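You operate a simulated robot arm through the tools that you are given. There is no shell and no other tool. Be economical: measure what you need, move in short steps, check, and stop when the job is done.

You are at the controls of a simulated robot arm. One attempt, no reset.

Task
Close up the stove; air knob at OPEN if the thermometer says COLD, else at SHUT.
Fine: drawer shut, riddling knob pushed in, door latched. Touch knobs and handles only.

Only the result counts: the job must be done as asked and must still hold three seconds after the hand-in. Knocking over, shifting, dropping, spilling or breaking anything else fails it.

Robot
A 7-joint arm with a two-finger parallel gripper, fixed in place. Base frame: the origin is at the foot of the arm, x ahead of it, y to its left, z up. Readings come in mm, rad, newtons and seconds.
With the tool pointing down near the work surface it reaches from about 100 to 720 mm from the base axis. Its first joint turns from -2.897 to 2.897 rad. Payload 3.91 kg.
The tool frame sits at the grasp point between the pads (the TCP): z along the fingers, y along the line on which they close. The tips reach 30 mm beyond it. Largest opening 110 mm; finger width 20, thickness 10; the body of the gripper, 48 by 112 mm, starts 55 mm behind the TCP.
Orientation is that of the tool frame in the base frame, as [roll, pitch, yaw] about the fixed x, y, z axes, in that order (R = Rz(yaw) Ry(pitch) Rx(roll)). With the fingers straight down and closing along the base's y, the tool's x points along the base's -x, its y along +y and its z along -z.

Tools
- The arm moves only by the tool step_arm. Its argument "deltas" is a list of rows, each a list of 2 entries, a list of its own where there are three numbers: the shift along the tool's x, y, z in mm, then the turn, a rotation vector about the tool's x, y, z in rad. In form: [[[tx, ty, tz], [ax, ay, az]], ...]. A call has 1 to 10 rows; each row shifts and turns the commanded pose from where the row before left it, along the tool's axes as they then stand. "jaw" is the gripper command, from -1 (fully open) to 1 (shut), values between in proportion, set as the call begins (left out, the last holds). Each row takes 0.2 s and may step no farther than 50 mm and 0.15 rad from the row before; otherwise, or with a gripper value out of range, the whole call is refused. Where a pose cannot be reached the arm comes as near as it can. A force on the tool above 90 N (or 10 N above the force at the start of the call, whichever is more), or a blocked arm, ends the call early, and 0.2 s more pass. Each finger travels about 153 mm/s and halts on what it meets, pressing with about 28 N; the grip force reading is that of the motor and also rises with nothing between the fingers. The clock runs only during rows and for 0.2 s after the last one: add rows that do not move to give the fingers time. It gives the time, the measured TCP pose, the force on the tool (base axes), the opening and the grip force at its end, in the units of the frame above (readings bear some noise), with the torque about the TCP (base axes, N m) and any sound that the robot's microphone picked up, and new pictures: "show" is both (left out), scene, wrist or none.
- Cameras (640 x 400 px; columns grow to the right, rows downward): "scene" is fixed at [44, -645.1, 1193.9]; the picture's right is [0.92, -0.38, 0.00], its down [-0.12, -0.28, -0.95] and it looks along [0.37, 0.88, -0.30] (base axes); focal length 340 px, centre (320, 200). "wrist" rides on the gripper at [77, 7, -114] in the tool frame; the picture's right is [-0.09, 1.00, 0.00], its down [-0.80, -0.07, -0.59] and it looks along [-0.59, -0.05, 0.80] (tool axes); focal length 270 px, centre (320, 200). There is no depth. A picture from a camera that has moved, and an enlarged one, comes with that camera's place and axes in the base frame and with its lens. The place of the scene camera against the robot may be out by one fixed shift of up to 12 mm in any direction.
- slide_trunk(by): slides the trunk up (or, below 0, down) by that many mm; the arm rides with it, the base frame stays. It gives what a move gives, with no picture.
- zoom(camera, box): a new picture of the part [left, top, right, bottom] of that camera's present view, enlarged. It takes no simulated time.
- close_job(): hands the job in; it is judged then, once.

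Work in short steps. Places have to be worked out from the pictures, the camera data and where the tool is seen: move nearer, look again, correct. Check each grasp and each placing, and mend what went wrong. You have 120 turns and 200 pictures in all, those below and enlarged ones among them. Open the gripper and draw the arm clear of the work before you hand the job in, unless the task says otherwise; then end with one line.

The tools are called as a command line: name --argument value ..., lists and objects as JSON in quotes. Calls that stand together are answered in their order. step_arm: Moves the arm, as the interface text tells. Its arguments: {"type":"object","properties":{"deltas":{"type":"array","items":{"type":"array"}},"jaw":{"type":"number"},"show":{"type":"string","enum":["both","scene","wrist","none"]}},"required":["deltas"]} The other tools are called the same way: slide_trunk (by) slides the trunk up or down; zoom (camera, box) takes an enlarged picture of a part of a camera's view; close_job () hands the job in.

At the start:

```text
time: 0.0
tcp_pos: [423.1, 242.7, 1075.5]
orientation: [3.141, 0.0, 3.141]
contact_force: [0.3, -0.5, 0.2]
ft_torque: [0.01, 0.01, 0.02]
gripper_width: 110.1
gripper_force: 0.0
trunk travel left (down, up): [-425.0, 185.0]
```

scene: 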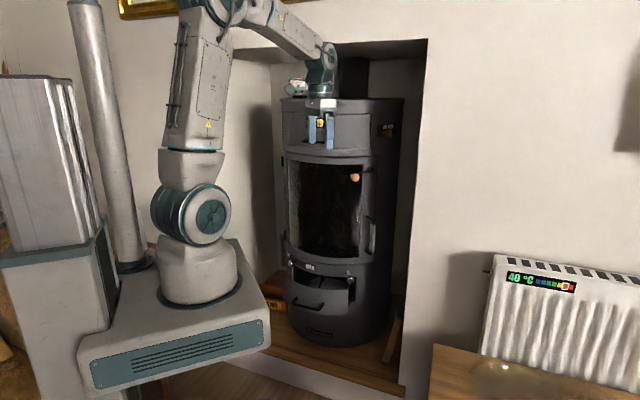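
wrist: 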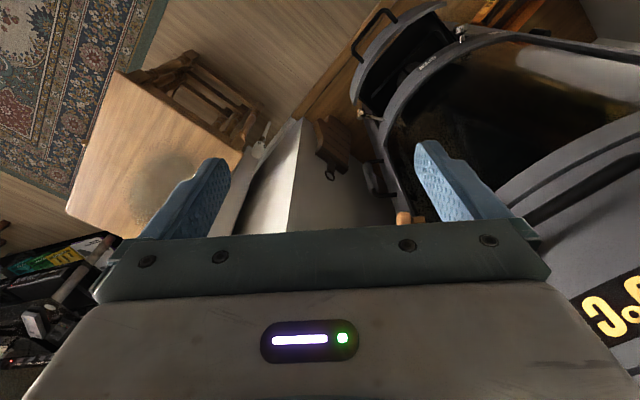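

I'll start by zooming in on the stove and the thermometers.

zoom --camera "scene" --box '[270, 80, 410, 170]'

zoom --camera "scene" --box '[270, 150, 410, 240]'

zoom --camera "scene" --box '[260, 230, 420, 350]'

zoom --camera "scene" --box '[490, 260, 590, 300]'

```text
4.44 times, centred on (340, 125) of scene
camera zoom: at [44.0, -645.1, 1193.9], right [0.92, -0.38, 0.0], down [-0.12, -0.28, -0.95], along [0.37, 0.88, -0.3], focal length 1509 px, centre (231, 533)
```

zoom: 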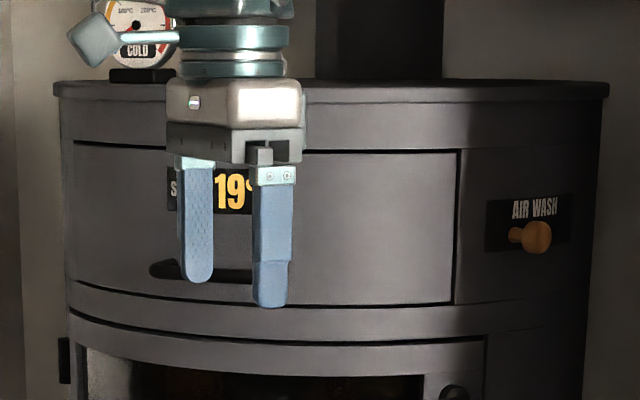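

```text
4.44 times, centred on (340, 195) of scene
camera zoom: at [44.0, -645.1, 1193.9], right [0.92, -0.38, 0.0], down [-0.12, -0.28, -0.95], along [0.37, 0.88, -0.3], focal length 1509 px, centre (231, 222)
```

zoom: 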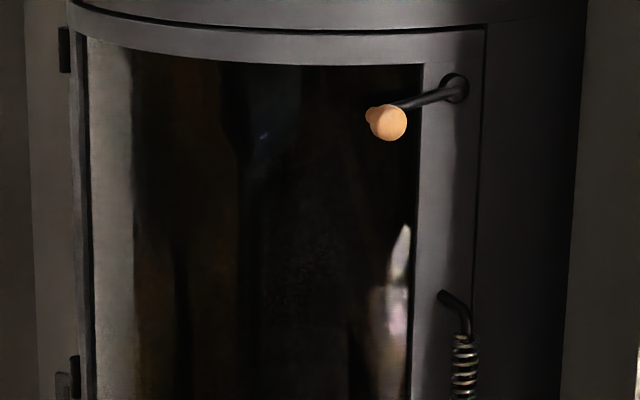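

```text
3.33 times, centred on (340, 290) of scene
camera zoom: at [44.0, -645.1, 1193.9], right [0.92, -0.38, 0.0], down [-0.12, -0.28, -0.95], along [0.37, 0.88, -0.3], focal length 1132 px, centre (253, -100)
```

zoom: 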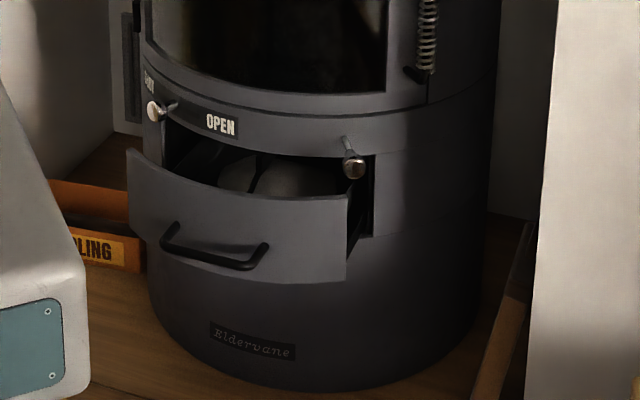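

```text
6.40 times, centred on (540, 280) of scene
camera zoom: at [44.0, -645.1, 1193.9], right [0.92, -0.38, 0.0], down [-0.12, -0.28, -0.95], along [0.37, 0.88, -0.3], focal length 2173 px, centre (-1088, -312)
```

zoom: 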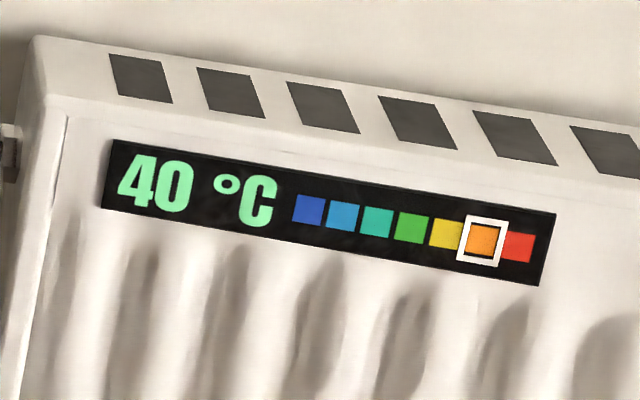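

The stove dial on top seems to say COLD, but I need a closer look to be sure. I'll back the gripper away from the stove and start turning it, so the tool can point at the stove with its camera on top.

step_arm --deltas '[[[0, -50, 0], [0, 0, 0]], [[0, -50, 0], [0, 0, 0]], [[0, -50, 0], [0, 0, 0]], [[0, 0, 0], [0, 0, 0.145]], [[0, 0, 0], [0, 0, 0.145]], [[0, 0, 0], [0, 0, 0.145]], [[0, 0, 0], [0, 0, 0.145]], [[0, 0, 0], [0, 0, 0.145]], [[0, 0, 0], [0, 0, 0.145]], [[0, 0, 0], [0, 0, 0.145]]]' --show "both"

zoom --camera "scene" --box '[270, 70, 340, 114]'

```text
time: 2.2
tcp_pos: [421.9, 93.7, 1077.4]
orientation: [3.141, 0.0, 2.123]
contact_force: [0.5, -0.6, 0.2]
ft_torque: [0.01, -0.01, 0.01]
gripper_width: 109.9
gripper_force: 0.0
trunk travel left (down, up): [-425.0, 185.0]
camera wrist: at [386.1, 162.1, 1192.6], right [0.89, 0.45, 0.0], down [0.36, -0.72, 0.59], along [0.27, -0.53, -0.8], focal length 270 px, centre (320, 200)
```

scene: 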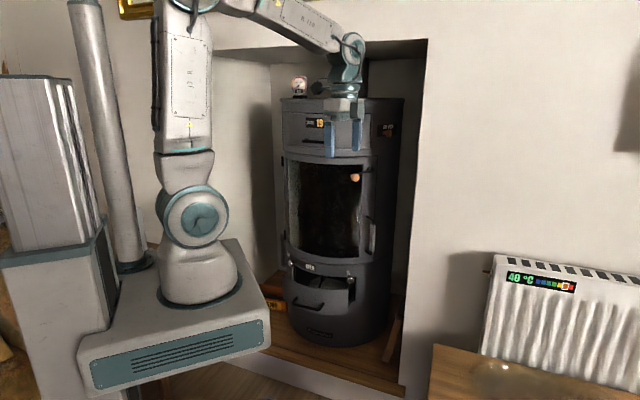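
wrist: 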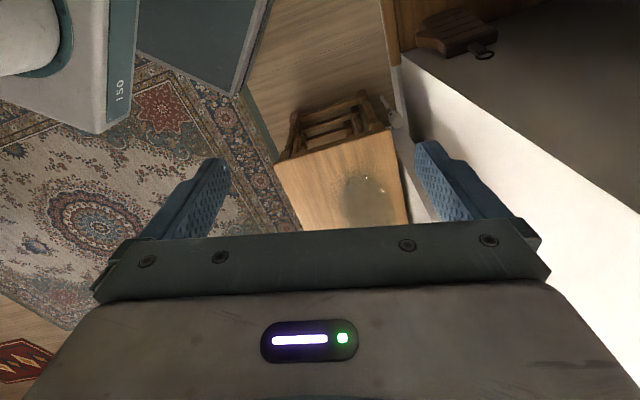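

```text
9.09 times, centred on (305, 92) of scene
camera zoom: at [44.0, -645.1, 1193.9], right [0.92, -0.38, 0.0], down [-0.12, -0.28, -0.95], along [0.37, 0.88, -0.3], focal length 3086 px, centre (456, 1182)
```

zoom: 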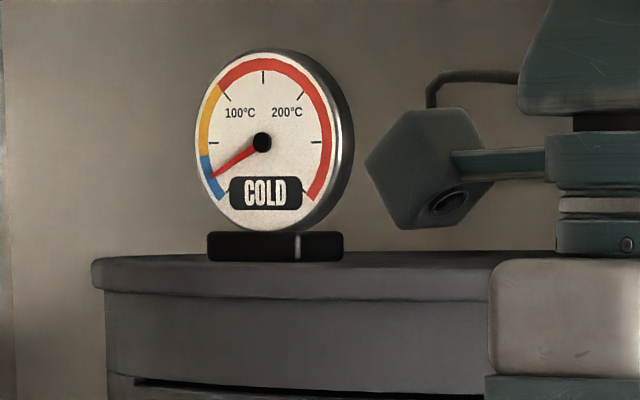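

The stove dial reads COLD, with the needle in the blue, so the air knob goes to OPEN. I'll finish the turn and tilt the tool toward the stove.

step_arm --deltas '[[[0, 0, 0], [0, 0, 0.145]], [[0, 0, 0], [0, 0, 0.145]], [[0, 0, 0], [0, 0, 0.145]], [[0, 0, 0], [0, 0, 0.145]], [[0, 0, 0], [0, 0, 0.145]], [[0, 0, 0], [0, 0, 0.145]], [[0, 0, 0], [0, 0, 0.102]]]' --show "none"

step_arm --deltas '[[[0, 0, 0], [0, 0.145, 0]], [[0, 0, 0], [0, 0.145, 0]], [[0, 0, 0], [0, 0.145, 0]], [[0, 0, 0], [0, 0.145, 0]], [[0, 0, 0], [0, 0.145, 0]], [[0, 0, 0], [0, 0.145, 0]]]' --show "both"

```text
time: 3.8
tcp_pos: [421.5, 92.9, 1076.1]
orientation: [3.142, 0.0, 1.152]
contact_force: [1.1, 0.0, -0.1]
ft_torque: [0.01, -0.01, -0.02]
gripper_width: 110.1
gripper_force: 0.0
trunk travel left (down, up): [-425.0, 185.0]
```

```text
time: 5.2
tcp_pos: [423.5, 92.5, 1076.5]
orientation: [3.139, -0.874, 1.154]
contact_force: [-0.6, -0.1, -0.4]
ft_torque: [-0.01, 0.02, -0.01]
gripper_width: 109.9
gripper_force: 0.1
trunk travel left (down, up): [-425.0, 185.0]
camera wrist: at [412.0, 54.8, 1210.9], right [0.89, -0.46, -0.07], down [-0.46, -0.86, -0.23], along [0.05, 0.24, -0.97], focal length 270 px, centre (320, 200)
```

scene: 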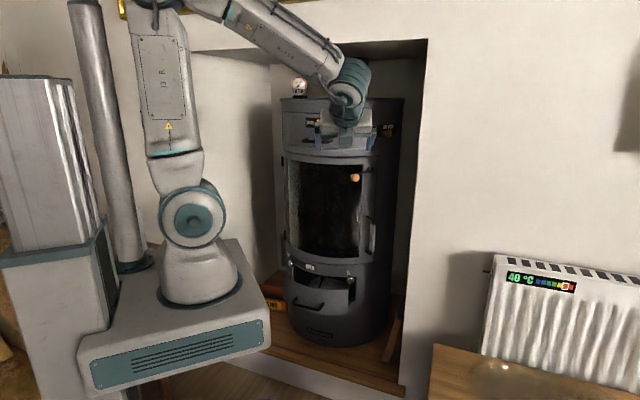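
wrist: 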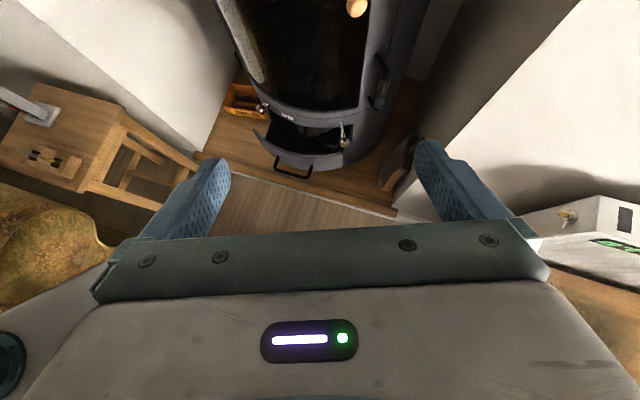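

The view is upright now. I'll finish the tilt so the tool points level at the stove.

step_arm --deltas '[[[0, 0, 0], [0, 0.14, 0]], [[0, 0, 0], [0, 0.14, 0]], [[0, 0, 0], [0, 0.14, 0]], [[0, 0, 0], [0, 0.14, 0]], [[0, 0, 0], [0, 0.137, 0]]]' --show "both"

```text
time: 6.4
tcp_pos: [423.0, 91.3, 1076.2]
orientation: [2.117, -1.569, 2.178]
contact_force: [-0.6, 0.7, 0.1]
ft_torque: [-0.03, -0.02, 0.01]
gripper_width: 110.1
gripper_force: 0.1
trunk travel left (down, up): [-425.0, 185.0]
camera wrist: at [380.8, -15.1, 1155.4], right [0.91, -0.4, -0.09], down [-0.31, -0.52, -0.8], along [0.28, 0.76, -0.59], focal length 270 px, centre (320, 200)
```

scene: 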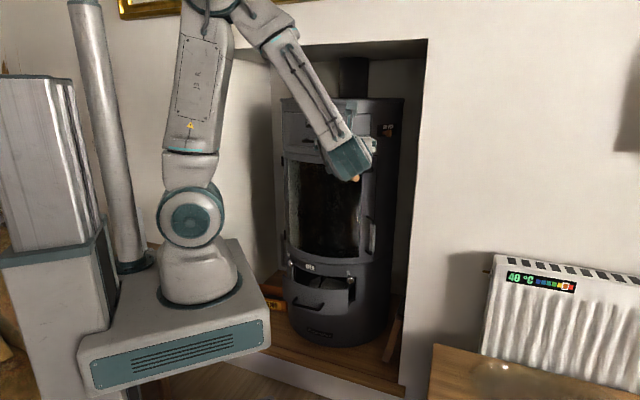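
wrist: 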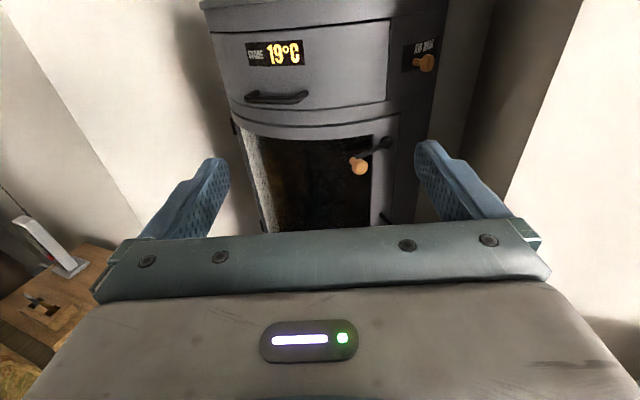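

The two cameras agree: the wooden ball is at about (588, 343, 921) and its pivot at about (660, 368, 936). I'll zoom in on that lever and lower the trunk for a better look at the door.

zoom --camera "wrist" --box '[220, 0, 460, 150]'

slide_trunk --by -200

zoom --camera "wrist" --box '[200, 0, 480, 230]'

```text
2.67 times, centred on (340, 75) of wrist
camera zoom: at [380.8, -15.1, 1155.4], right [0.91, -0.4, -0.09], down [-0.31, -0.52, -0.8], along [0.28, 0.76, -0.59], focal length 721 px, centre (267, 533)
```

zoom: 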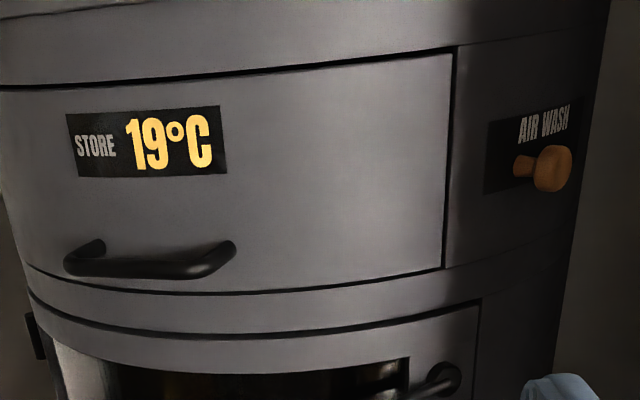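

```text
time: 8.6
tcp_pos: [422.3, 92.3, 876.8]
orientation: [3.11, -1.566, 1.183]
contact_force: [-1.0, -0.3, 0.0]
ft_torque: [0.04, -0.02, -0.01]
gripper_width: 110.0
gripper_force: 0.1
trunk travel left (down, up): [-225.0, 385.0]
```

```text
1.74 times, centred on (340, 115) of wrist
camera zoom: at [380.9, -14.6, 955.5], right [0.91, -0.4, -0.09], down [-0.31, -0.52, -0.8], along [0.28, 0.75, -0.6], focal length 470 px, centre (285, 348)
```

zoom: 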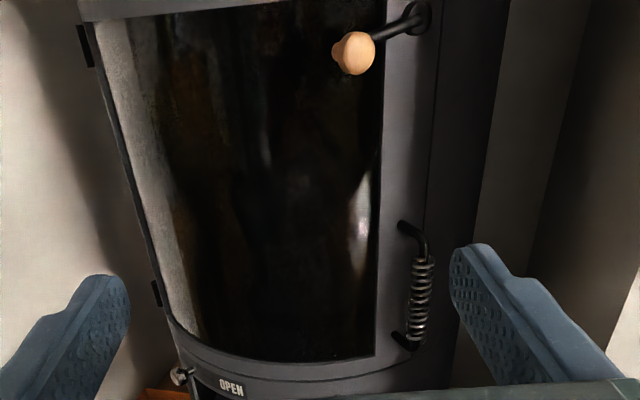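

The door is hinged on the left, and the lever sits at about 9 o'clock over the glass. I'll go lower to locate the drawer and the two knobs.

slide_trunk --by -150

zoom --camera "wrist" --box '[160, 0, 480, 200]'

zoom --camera "scene" --box '[340, 130, 420, 290]'

```text
time: 10.3
tcp_pos: [421.4, 92.1, 726.3]
orientation: [3.112, -1.569, 1.184]
contact_force: [0.3, -0.2, -0.6]
ft_torque: [-0.01, -0.02, 0.02]
gripper_width: 109.6
gripper_force: 0.0
trunk travel left (down, up): [-75.0, 535.0]
```

```text
2.00 times, centred on (320, 100) of wrist
camera zoom: at [380.9, -14.6, 805.5], right [0.91, -0.4, -0.09], down [-0.31, -0.52, -0.8], along [0.28, 0.75, -0.6], focal length 541 px, centre (320, 400)
```

zoom: 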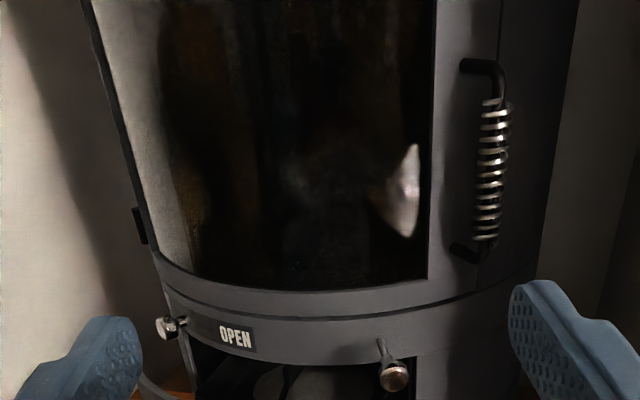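

```text
2.50 times, centred on (380, 210) of scene
camera zoom: at [44.0, -645.1, 1193.9], right [0.92, -0.38, 0.0], down [-0.12, -0.28, -0.95], along [0.37, 0.88, -0.3], focal length 849 px, centre (170, 175)
```

zoom: 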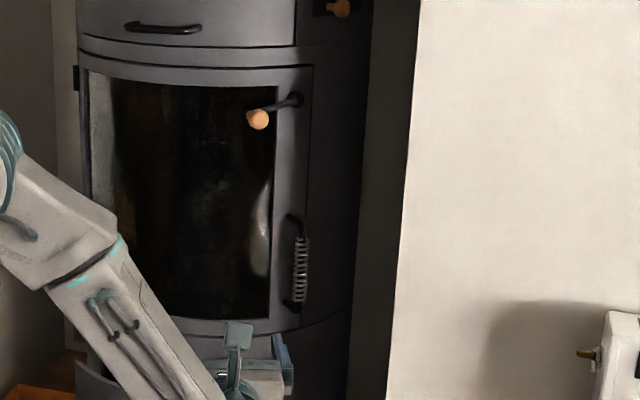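

Triangulating the low knobs from these nearly parallel views is poorly conditioned. I'll lower the tool and take two wrist views from left and right.

step_arm --deltas '[[[-40, -40, 0], [0, 0, 0]], [[-40, -40, 0], [0, 0, 0]], [[0, -40, 0], [0, 0, 0]]]' --show "wrist"

step_arm --deltas '[[[0, 40, 0], [0, 0, 0]], [[0, 40, 0], [0, 0, 0]], [[0, 40, 0], [0, 0, 0]], [[0, 40, 0], [0, 0, 0]], [[0, 40, 0], [0, 0, 0]]]' --show "both"

```text
refused: row 1 steps farther than a row can; nothing moved
```

```text
time: 11.5
tcp_pos: [605.6, 10.1, 727.1]
orientation: [2.964, -1.568, 1.332]
contact_force: [0.2, 0.2, -0.1]
ft_torque: [-0.04, -0.01, 0.0]
gripper_width: 109.8
gripper_force: 0.1
trunk travel left (down, up): [-75.0, 535.0]
camera wrist: at [564.7, -96.0, 805.3], right [0.91, -0.4, -0.09], down [-0.31, -0.52, -0.8], along [0.28, 0.75, -0.59], focal length 270 px, centre (320, 200)
```

scene: 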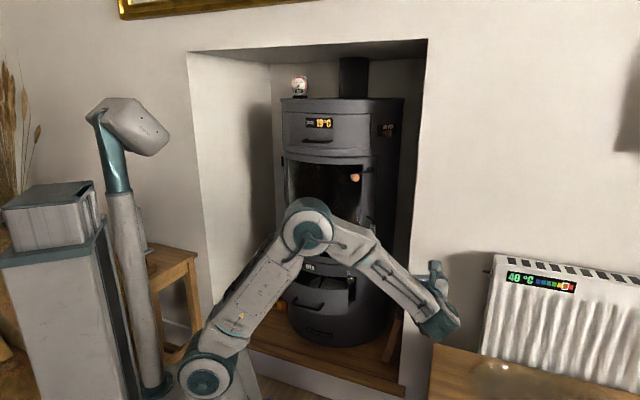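
wrist: 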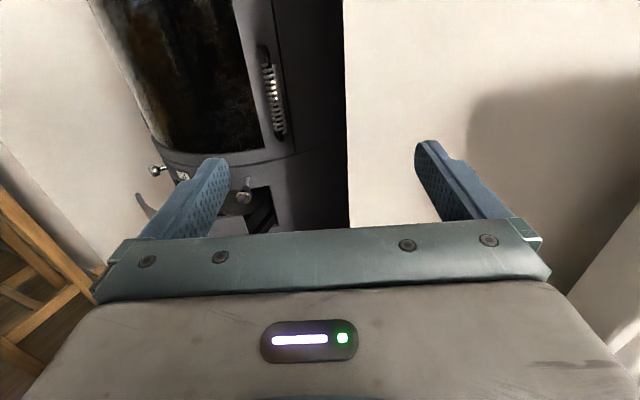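

By disparity, the air knob is at about (417, 564, 519) and the riddling knob at about (578, 323, 536). The drawer handle is around (426, 383, 427), and the stove faces the robot at roughly 45°. I'll turn the tool to a 45° yaw and move in front of the drawer, still well clear.

step_arm --deltas '[[[0, 0, 0], [-0.122, 0, 0]], [[0, 0, 0], [-0.122, 0, 0]], [[0, 0, 0], [-0.122, 0, 0]], [[-14, -43, 0], [0, 0, 0]], [[-14, -43, 0], [0, 0, 0]], [[-14, -43, 0], [0, 0, 0]], [[-14, -43, 0], [0, 0, 0]]]' --show "wrist"

step_arm --deltas '[[[-14, -43, 2], [0, 0, 0]], [[-14, -43, 2], [0, 0, 0]], [[-14, -43, 2], [0, 0, 0]], [[-14, -43, 2], [0, 0, 0]]]' --jaw 1 --show "both"

```text
time: 13.1
tcp_pos: [484.3, 132.1, 670.3]
orientation: [2.811, -1.568, 1.118]
contact_force: [-0.7, -0.4, 0.4]
ft_torque: [0.02, 0.01, -0.03]
gripper_width: 110.0
gripper_force: 0.0
trunk travel left (down, up): [-75.0, 535.0]
camera wrist: at [407.0, 46.6, 749.1], right [0.71, -0.7, -0.09], down [-0.47, -0.37, -0.8], along [0.53, 0.6, -0.6], focal length 270 px, centre (320, 200)
```

wrist: 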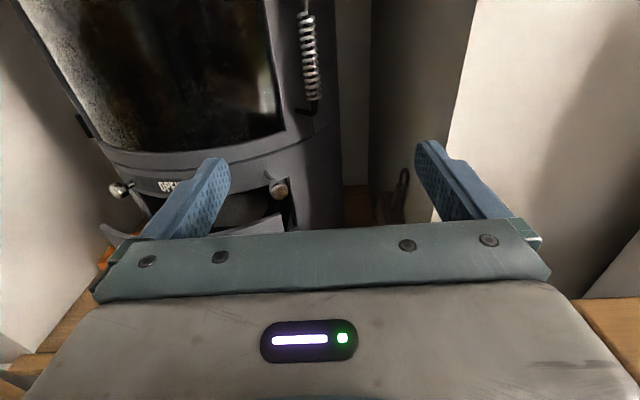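

```text
time: 14.1
tcp_pos: [453.3, 278.0, 617.9]
orientation: [2.535, -1.566, 1.397]
contact_force: [0.4, -1.2, -0.1]
ft_torque: [-0.04, -0.02, -0.02]
gripper_width: 0.2
gripper_force: 28.0
out of reach, approached as far as the arm can: row 1, 2, 3, 4
trunk travel left (down, up): [-75.0, 535.0]
camera wrist: at [377.4, 192.8, 697.1], right [0.71, -0.7, -0.09], down [-0.47, -0.38, -0.8], along [0.53, 0.6, -0.6], focal length 270 px, centre (320, 200)
```

scene: 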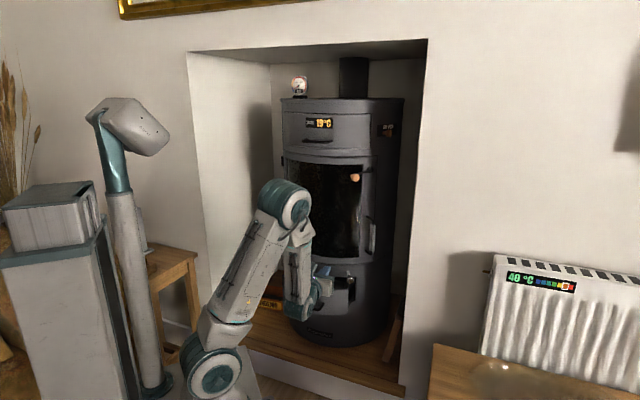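
wrist: 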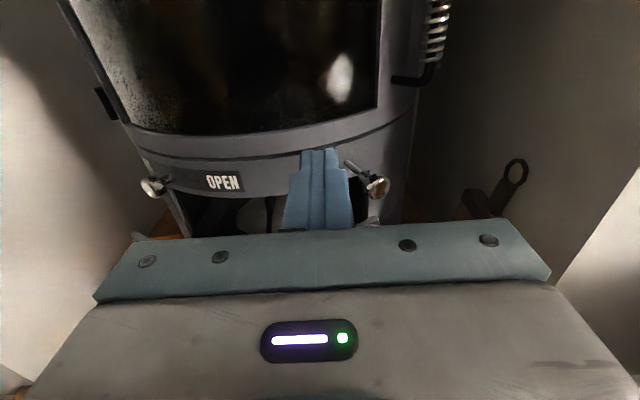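

The arm can't fold any closer here. From two views the riddling knob is at (577, 325, 533). I'll zoom to see its rod direction and the air slot.

zoom --camera "wrist" --box '[110, 120, 430, 240]'

zoom --camera "wrist" --box '[300, 40, 460, 240]'

zoom --camera "scene" --box '[270, 240, 390, 320]'

```text
2.00 times, centred on (270, 180) of wrist
camera zoom: at [377.4, 192.8, 697.1], right [0.71, -0.7, -0.09], down [-0.47, -0.38, -0.8], along [0.53, 0.6, -0.6], focal length 541 px, centre (420, 240)
```

zoom: 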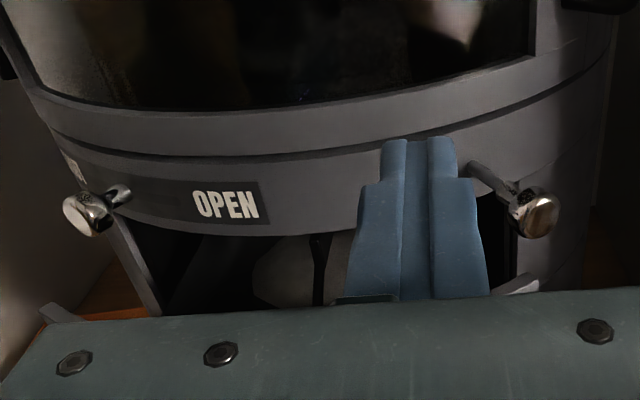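

```text
2.00 times, centred on (380, 140) of wrist
camera zoom: at [377.4, 192.8, 697.1], right [0.71, -0.7, -0.09], down [-0.47, -0.38, -0.8], along [0.53, 0.6, -0.6], focal length 541 px, centre (200, 320)
```

zoom: 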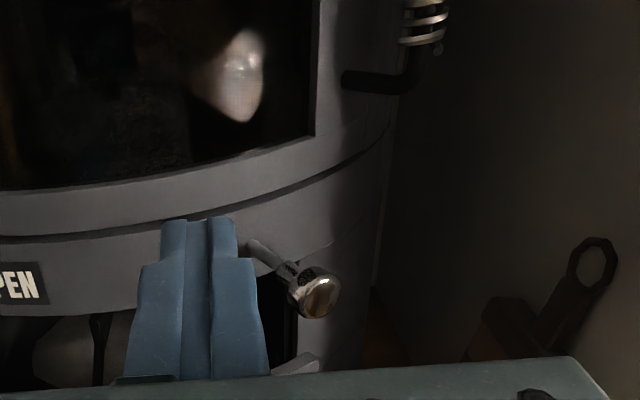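

```text
5.00 times, centred on (330, 280) of scene
camera zoom: at [44.0, -645.1, 1193.9], right [0.92, -0.38, 0.0], down [-0.12, -0.28, -0.95], along [0.37, 0.88, -0.3], focal length 1698 px, centre (270, -200)
```

zoom: 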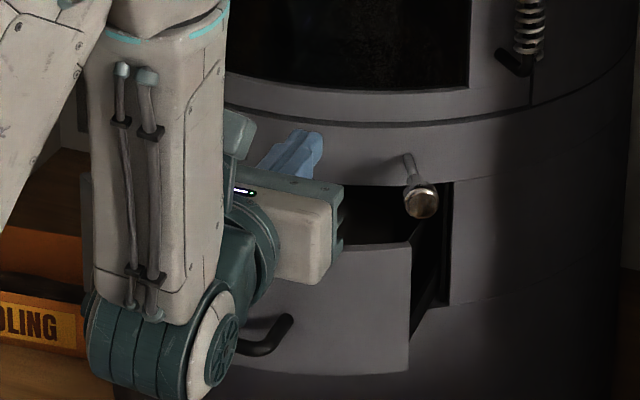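

Both knob rods look roughly radial. I'll do the riddling knob first: back off a little, turn the closed fingers to about 70° yaw, and check the pose.

step_arm --deltas '[[[0, 15, -15], [0.145, 0, 0]], [[0, 30, -10], [0.145, 0, 0]], [[0, 30, 0], [0.146, 0, 0]]]' --show "wrist"

```text
time: 14.9
tcp_pos: [499.6, 216.2, 619.1]
orientation: [-2.935, -1.565, 1.016]
contact_force: [-0.6, 0.6, 0.4]
ft_torque: [-0.02, 0.01, 0.01]
gripper_width: 0.0
gripper_force: 27.7
trunk travel left (down, up): [-75.0, 535.0]
camera wrist: at [466.3, 107.4, 697.3], right [0.94, -0.34, -0.09], down [-0.27, -0.54, -0.8], along [0.22, 0.77, -0.6], focal length 270 px, centre (320, 200)
```

wrist: 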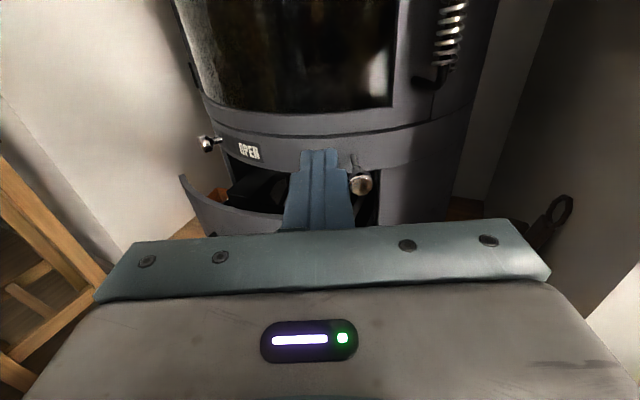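

From three views the rod runs along (0.31, 0.95). I'll line up about 30 mm in front of the knob.

step_arm --deltas '[[[-30, 13, 0], [0, 0, 0]], [[-30, 13, 0], [0, 0, 0]], [[-26, 12, 0], [0, 0, 0]], [[0, 0, 25], [0, 0, 0]], [[0, 0, 25], [0, 0, 0]], [[0, 0, 8], [0, 0, 0]]]' --show "both"

```text
time: 16.3
tcp_pos: [553.9, 258.7, 532.7]
orientation: [-3.067, -1.569, 1.151]
contact_force: [0.7, 0.2, 0.8]
ft_torque: [-0.01, -0.03, 0.02]
gripper_width: 0.0
gripper_force: 27.9
trunk travel left (down, up): [-75.0, 535.0]
camera wrist: at [520.8, 149.0, 612.0], right [0.94, -0.34, -0.09], down [-0.27, -0.54, -0.8], along [0.22, 0.77, -0.6], focal length 270 px, centre (320, 200)
```

scene: 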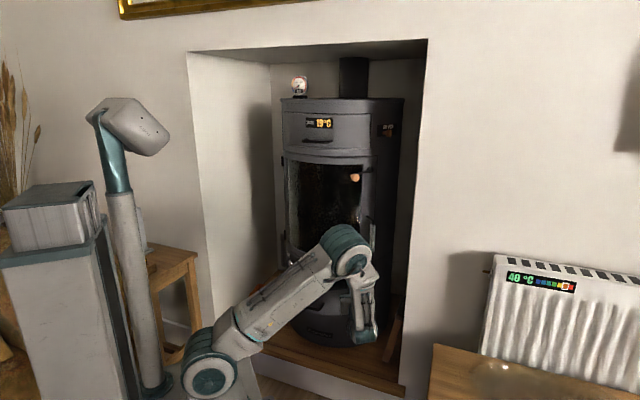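
wrist: 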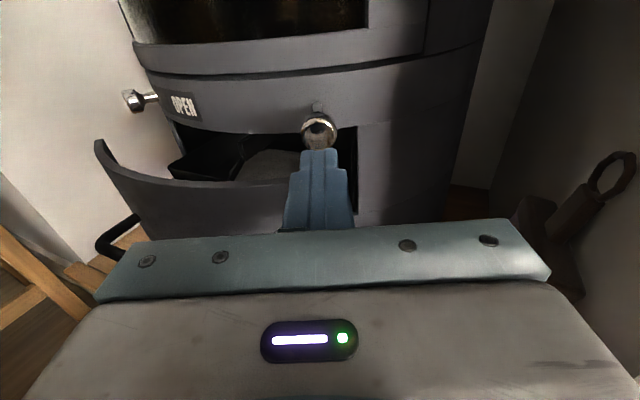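

The knob is dead ahead of the fingertips. I'll push forward in small steps and watch the force.

step_arm --deltas '[[[0, 0, 10], [0, 0, 0]], [[0, 0, 10], [0, 0, 0]], [[0, 0, 10], [0, 0, 0]], [[0, 0, 8], [0, 0, 0]], [[0, 0, 8], [0, 0, 0]]]' --show "wrist"

```text
time: 17.5
tcp_pos: [570.0, 301.1, 533.5]
orientation: [3.027, -1.567, 1.339]
contact_force: [-2.0, -1.9, -0.4]
ft_torque: [-0.02, -0.03, 0.01]
gripper_width: 0.0
gripper_force: 28.2
trunk travel left (down, up): [-75.0, 535.0]
camera wrist: at [536.8, 192.0, 611.7], right [0.94, -0.34, -0.09], down [-0.27, -0.54, -0.8], along [0.22, 0.77, -0.6], focal length 270 px, centre (320, 200)
```

wrist: 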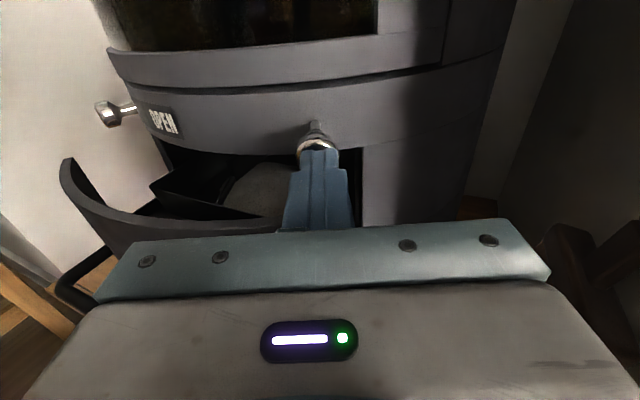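

The fingertips have reached the knob with a light contact force. I'll keep pushing.

step_arm --deltas '[[[0, 0, 7], [0, 0, 0]], [[0, 0, 7], [0, 0, 0]], [[0, 0, 7], [0, 0, 0]]]' --show "wrist"

```text
time: 18.3
tcp_pos: [578.4, 320.3, 531.9]
orientation: [-3.085, -1.566, 1.169]
contact_force: [-2.0, -1.7, -0.8]
ft_torque: [-0.01, -0.02, 0.05]
gripper_width: 0.0
gripper_force: 28.5
trunk travel left (down, up): [-75.0, 535.0]
camera wrist: at [544.0, 211.5, 611.7], right [0.94, -0.34, -0.09], down [-0.27, -0.54, -0.8], along [0.22, 0.77, -0.6], focal length 270 px, centre (320, 200)
```

wrist: 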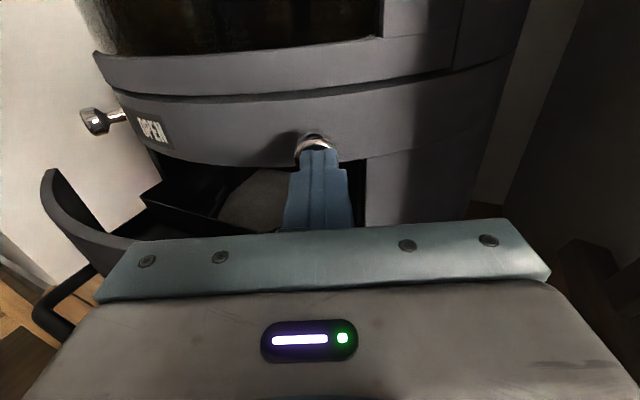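

The knob is sliding in smoothly at about 3 N. I'll push on until it stops.

step_arm --deltas '[[[0, 0, 6], [0, 0, 0]], [[0, 0, 6], [0, 0, 0]], [[0, 0, 5], [0, 0, 0]]]' --show "wrist"

zoom --camera "wrist" --box '[260, 100, 380, 180]'

```text
time: 19.0
tcp_pos: [578.6, 324.0, 531.6]
orientation: [3.047, -1.566, 1.316]
contact_force: [-37.9, -65.5, 22.5]
ft_torque: [0.7, -0.04, 0.68]
gripper_width: 0.3
gripper_force: 28.1
trunk travel left (down, up): [-75.0, 535.0]
stopped in row 3: the force on the tool passed its limit (the readings are from after the stop); the commanded pose is now the measured one
camera wrist: at [545.5, 215.6, 611.7], right [0.94, -0.34, -0.09], down [-0.27, -0.54, -0.8], along [0.22, 0.77, -0.6], focal length 270 px, centre (320, 200)
```

wrist: 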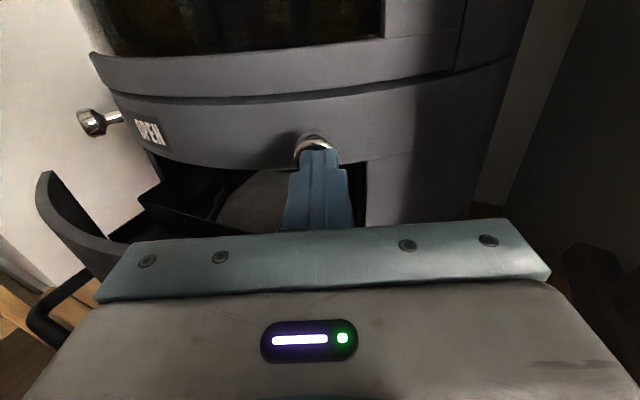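

```text
5.00 times, centred on (320, 140) of wrist
camera zoom: at [545.5, 215.6, 611.7], right [0.94, -0.34, -0.09], down [-0.27, -0.54, -0.8], along [0.22, 0.77, -0.6], focal length 1351 px, centre (320, 500)
```

zoom: 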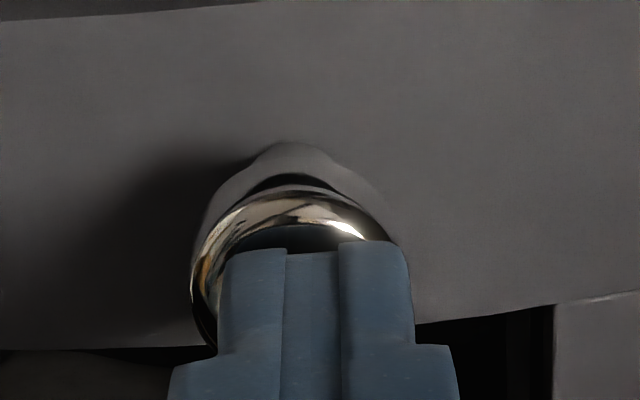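

It stopped hard with the knob seated against the body. I'll back off and look at it.

step_arm --deltas '[[[0, 0, -20], [0, 0, 0]], [[0, 0, -40], [0, 0, 0]], [[0, 0, -30], [0, 0, 0]]]' --show "both"

zoom --camera "wrist" --box '[80, 60, 400, 260]'

```text
time: 19.8
tcp_pos: [548.1, 246.3, 529.5]
orientation: [-2.909, -1.559, 0.998]
contact_force: [0.0, -0.4, 0.8]
ft_torque: [0.01, 0.03, -0.03]
gripper_width: 0.1
gripper_force: 28.0
trunk travel left (down, up): [-75.0, 535.0]
camera wrist: at [516.3, 137.6, 609.4], right [0.94, -0.33, -0.09], down [-0.27, -0.54, -0.79], along [0.22, 0.77, -0.6], focal length 270 px, centre (320, 200)
```

scene: 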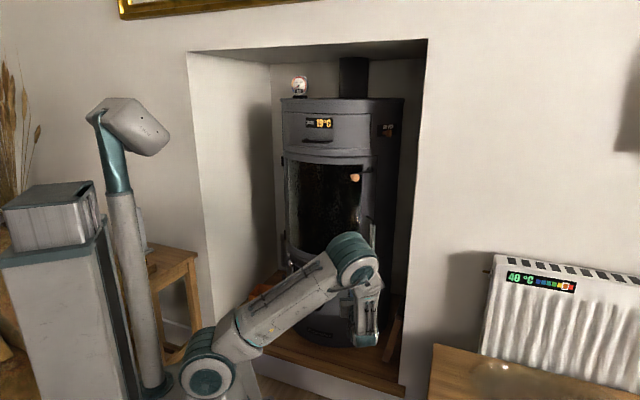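
wrist: 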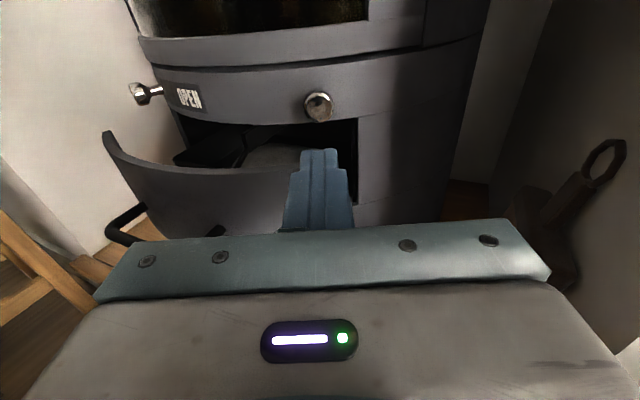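

```text
2.00 times, centred on (240, 160) of wrist
camera zoom: at [516.3, 137.6, 609.4], right [0.94, -0.33, -0.09], down [-0.27, -0.54, -0.79], along [0.22, 0.77, -0.6], focal length 541 px, centre (480, 280)
```

zoom: 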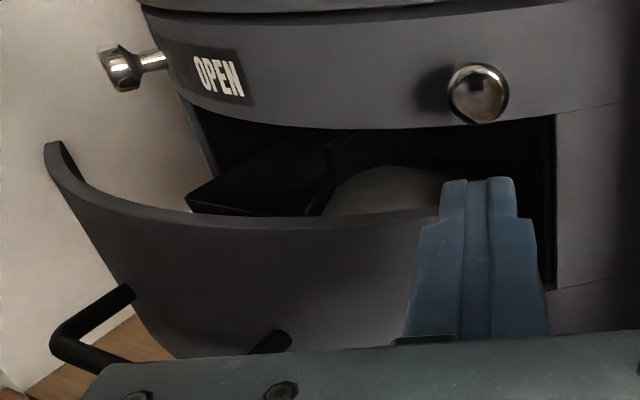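

The riddling knob is fully in. The drawer handle is next. To give the arm better geometry there, I'll back off, raise the trunk and reach down from higher up.

step_arm --deltas '[[[0, 0, -40], [0, 0, 0]]]' --show "none"

slide_trunk --by 220

step_arm --deltas '[[[0, -40, 0], [-0.145, 0, 0]], [[0, -40, 0], [-0.145, 0, 0]], [[0, -40, 0], [-0.146, 0, 0]], [[0, -20, 0], [0, -0.145, 0]], [[0, 0, 0], [0, -0.145, 0]], [[0, 0, 0], [0, -0.145, 0]], [[0, 0, 0], [0, -0.09, 0]]]' --show "both"

```text
time: 20.2
tcp_pos: [536.1, 208.9, 531.1]
orientation: [-2.957, -1.56, 1.047]
contact_force: [-0.1, -1.0, -1.4]
ft_torque: [0.01, -0.01, -0.02]
gripper_width: 0.0
gripper_force: 27.8
trunk travel left (down, up): [-75.0, 535.0]
```

```text
time: 22.6
tcp_pos: [535.3, 208.6, 749.8]
orientation: [-2.927, -1.56, 1.016]
contact_force: [0.7, -0.5, -0.6]
ft_torque: [0.0, -0.01, -0.01]
gripper_width: 0.1
gripper_force: 28.2
trunk travel left (down, up): [-295.0, 315.0]
```

```text
time: 24.2
tcp_pos: [439.1, 283.8, 756.7]
orientation: [3.135, -1.035, 0.797]
contact_force: [-0.1, 0.5, -0.2]
ft_torque: [-0.02, 0.05, -0.04]
gripper_width: 0.0
gripper_force: 28.8
out of reach, approached as far as the arm can: row 3, 4
trunk travel left (down, up): [-295.0, 315.0]
camera wrist: at [401.8, 238.5, 881.6], right [0.68, -0.73, -0.07], down [-0.7, -0.61, -0.38], along [0.24, 0.31, -0.92], focal length 270 px, centre (320, 200)
```

scene: 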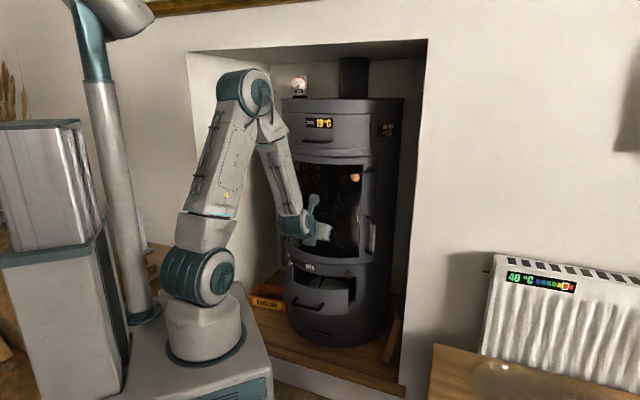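
wrist: 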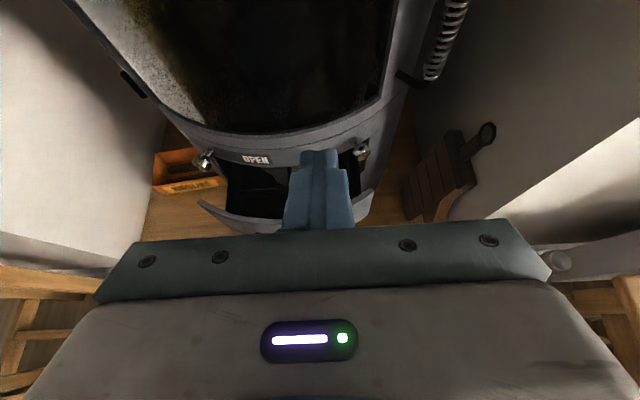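

I'll descend toward the handle level while staying out in front of the drawer.

step_arm --deltas '[[[-34.6, -13, 20], [0, 0, 0]], [[-34.6, -13, 20], [0, 0, 0]], [[-34.6, -13, 20], [0, 0, 0]], [[-34.6, -13, 20], [0, 0, 0]], [[-34.6, -13, 20], [0, 0, 0]]]' --show "both"

```text
time: 25.4
tcp_pos: [416.9, 307.4, 655.5]
orientation: [3.14, -1.033, 0.8]
contact_force: [-0.2, 0.7, 0.5]
ft_torque: [0.03, 0.01, 0.02]
gripper_width: 0.2
gripper_force: 28.2
out of reach, approached as far as the arm can: row 3, 4, 5
trunk travel left (down, up): [-295.0, 315.0]
camera wrist: at [378.2, 261.1, 782.8], right [0.68, -0.73, -0.07], down [-0.69, -0.61, -0.38], along [0.24, 0.31, -0.92], focal length 270 px, centre (320, 200)
```

scene: 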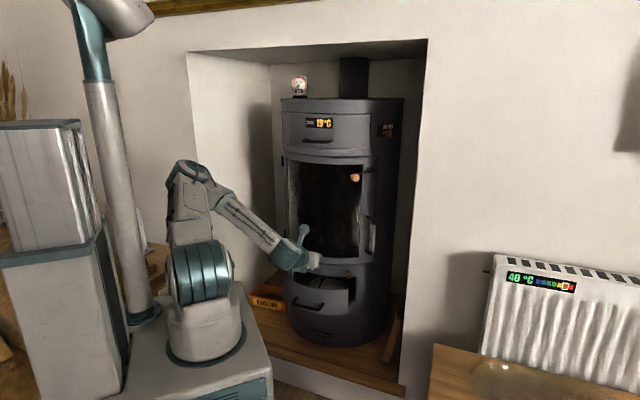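
wrist: 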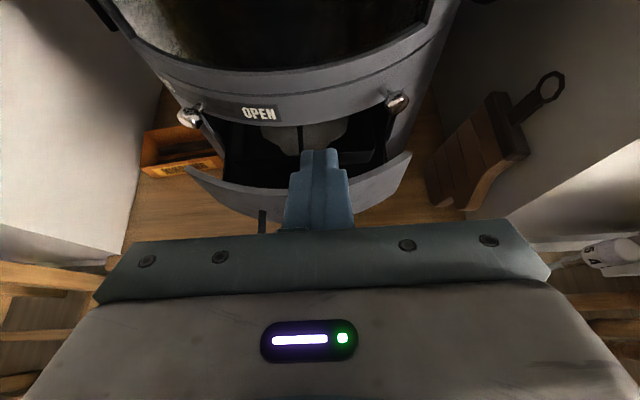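

The limit comes from the wrist bend: the tool can't stay near-level this close in. I'll tilt it to about 50° down, retreat slightly and lower the trunk.

step_arm --deltas '[[[0, -10, 0], [0, -0.12, 0]], [[0, -15, 0], [0, -0.12, 0]], [[0, -15, 0], [0, -0.12, 0]]]' --show "none"

slide_trunk --by -150

step_arm --deltas '[[[0, 0, 0], [0, 0, 0]]]' --show "both"

```text
time: 26.2
tcp_pos: [388.0, 335.2, 656.7]
orientation: [3.136, -0.675, 0.798]
contact_force: [0.2, 0.1, 0.6]
ft_torque: [0.0, -0.04, 0.0]
gripper_width: 0.1
gripper_force: 27.8
trunk travel left (down, up): [-295.0, 315.0]
```

```text
time: 27.9
tcp_pos: [388.3, 334.7, 507.2]
orientation: [3.138, -0.676, 0.796]
contact_force: [-0.5, 0.0, 0.1]
ft_torque: [0.0, 0.0, 0.01]
gripper_width: 0.0
gripper_force: 27.9
trunk travel left (down, up): [-145.0, 465.0]
```

```text
time: 28.3
tcp_pos: [387.2, 335.3, 505.9]
orientation: [3.138, -0.674, 0.797]
contact_force: [0.5, 0.4, 0.1]
ft_torque: [0.04, 0.02, -0.02]
gripper_width: 0.0
gripper_force: 28.2
trunk travel left (down, up): [-145.0, 465.0]
camera wrist: at [383.5, 322.9, 645.8], right [0.66, -0.75, -0.05], down [-0.75, -0.66, -0.04], along [-0.01, 0.06, -1.0], focal length 270 px, centre (320, 200)
```

scene: 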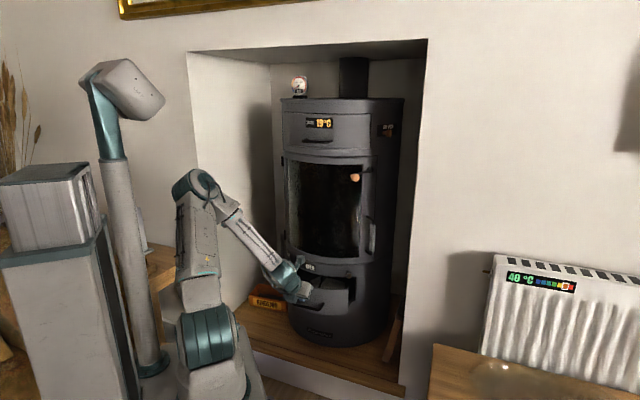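
wrist: 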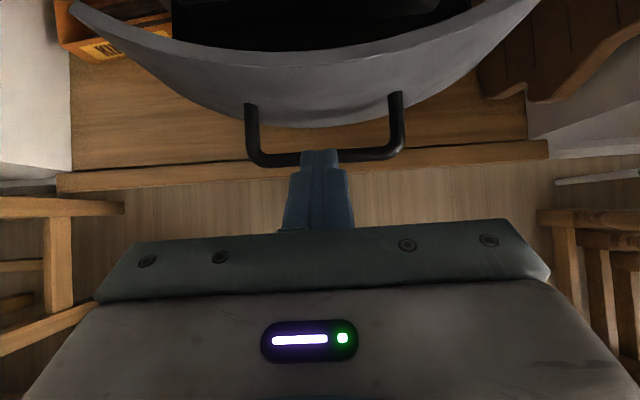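

This is a clear top view: the handle bar sits exactly at 45° and is centred on the fingers. I'll back off 35 mm and descend to bar level.

step_arm --deltas '[[[-27, 0, -22], [0, 0, 0]], [[-19, 0, 23], [0, 0, 0]], [[-19, 0, 23], [0, 0, 0]]]' --show "both"

zoom --camera "scene" --box '[250, 240, 370, 340]'

```text
time: 29.1
tcp_pos: [363.8, 309.0, 448.4]
orientation: [3.138, -0.676, 0.797]
contact_force: [0.3, -0.3, -0.3]
ft_torque: [0.02, -0.01, 0.03]
gripper_width: 0.3
gripper_force: 28.0
trunk travel left (down, up): [-145.0, 465.0]
camera wrist: at [359.1, 296.7, 587.1], right [0.66, -0.75, -0.05], down [-0.75, -0.66, -0.04], along [-0.01, 0.06, -1.0], focal length 270 px, centre (320, 200)
```

scene: 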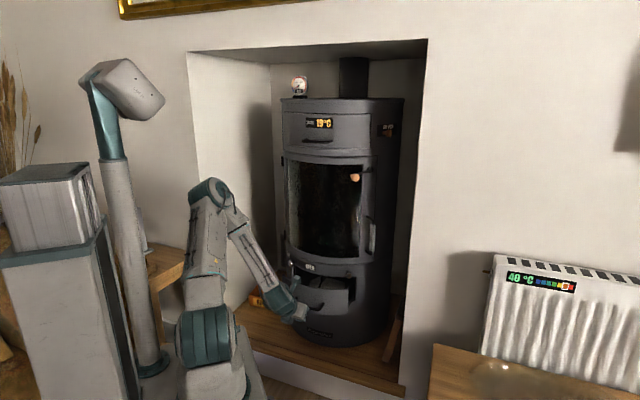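
wrist: 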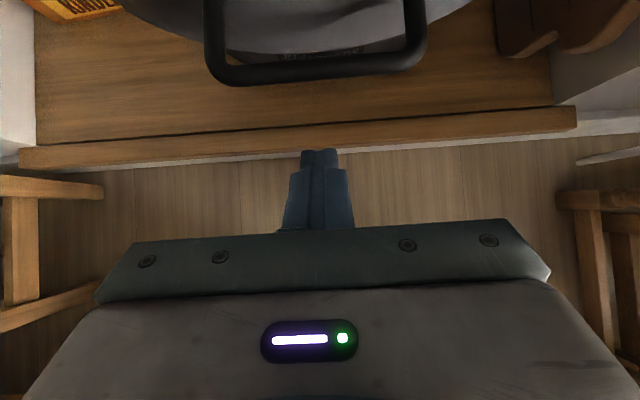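

```text
4.00 times, centred on (310, 290) of scene
camera zoom: at [44.0, -645.1, 1193.9], right [0.92, -0.38, 0.0], down [-0.12, -0.28, -0.95], along [0.37, 0.88, -0.3], focal length 1358 px, centre (360, -160)
```

zoom: 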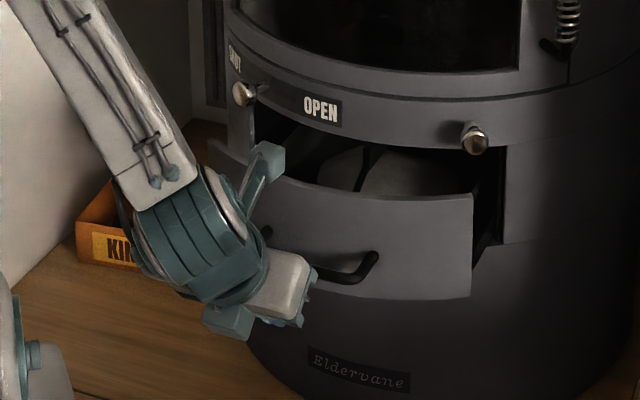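

From the scale change the bar is at z≈424 and at about (413, 358). I'll drop 8 mm and advance to contact.

step_arm --deltas '[[[-5, 0, 6.2], [0, 0, 0]], [[11.7, 0, 9.4], [0, 0, 0]], [[11.7, 0, 9.4], [0, 0, 0]], [[7.8, 0, 6.2], [0, 0, 0]]]' --show "wrist"

zoom --camera "scene" --box '[250, 240, 370, 340]'

```text
time: 30.1
tcp_pos: [391.3, 338.6, 438.0]
orientation: [3.136, -0.674, 0.796]
contact_force: [-0.3, -0.2, 0.6]
ft_torque: [0.02, 0.01, -0.01]
gripper_width: 0.0
gripper_force: 28.1
trunk travel left (down, up): [-145.0, 465.0]
camera wrist: at [386.2, 326.1, 578.3], right [0.66, -0.75, -0.05], down [-0.75, -0.66, -0.04], along [-0.01, 0.06, -1.0], focal length 270 px, centre (320, 200)
```

wrist: 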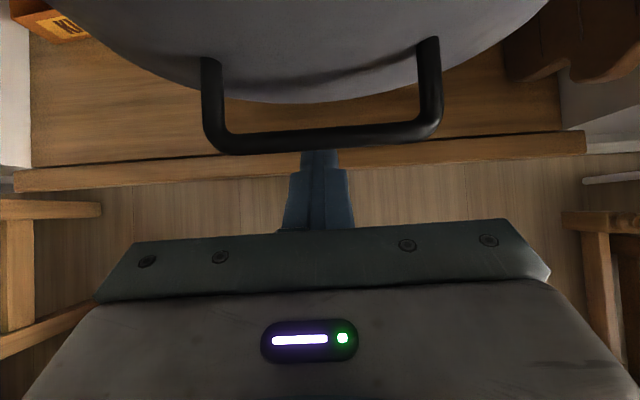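

```text
4.00 times, centred on (310, 290) of scene
camera zoom: at [44.0, -645.1, 1193.9], right [0.92, -0.38, 0.0], down [-0.12, -0.28, -0.95], along [0.37, 0.88, -0.3], focal length 1358 px, centre (360, -160)
```

zoom: 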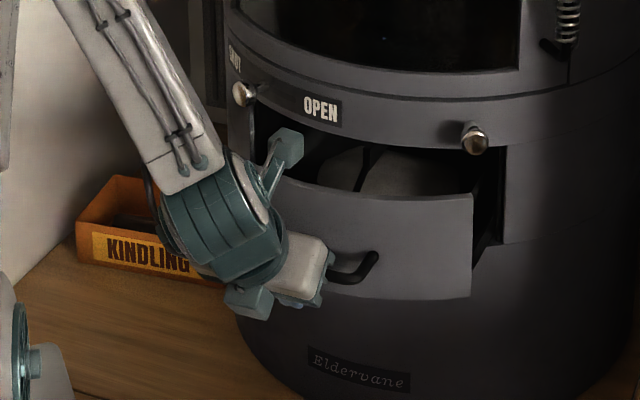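

The bar is just in front of the fingertips at the right height. I'll push forward.

step_arm --deltas '[[[7.8, 0, 6.2], [0, 0, 0]], [[7.8, 0, 6.2], [0, 0, 0]], [[7.8, 0, 6.2], [0, 0, 0]]]' --show "wrist"

```text
time: 30.9
tcp_pos: [413.2, 360.1, 438.7]
orientation: [3.138, -0.675, 0.795]
contact_force: [-0.8, -1.1, -2.6]
ft_torque: [0.01, 0.01, 0.01]
gripper_width: 0.0
gripper_force: 28.3
trunk travel left (down, up): [-145.0, 465.0]
camera wrist: at [407.7, 347.4, 578.3], right [0.66, -0.75, -0.05], down [-0.75, -0.66, -0.04], along [-0.01, 0.06, -1.0], focal length 270 px, centre (320, 200)
```

wrist: 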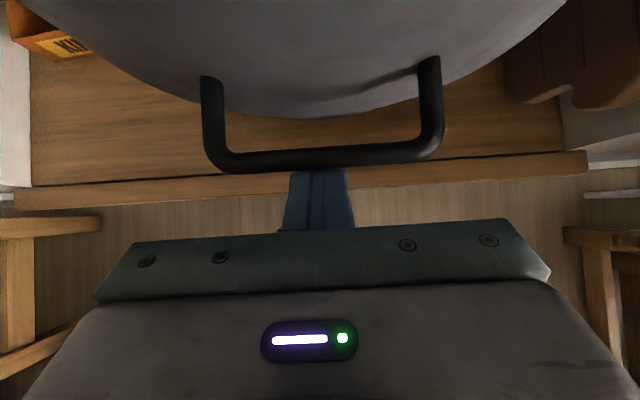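

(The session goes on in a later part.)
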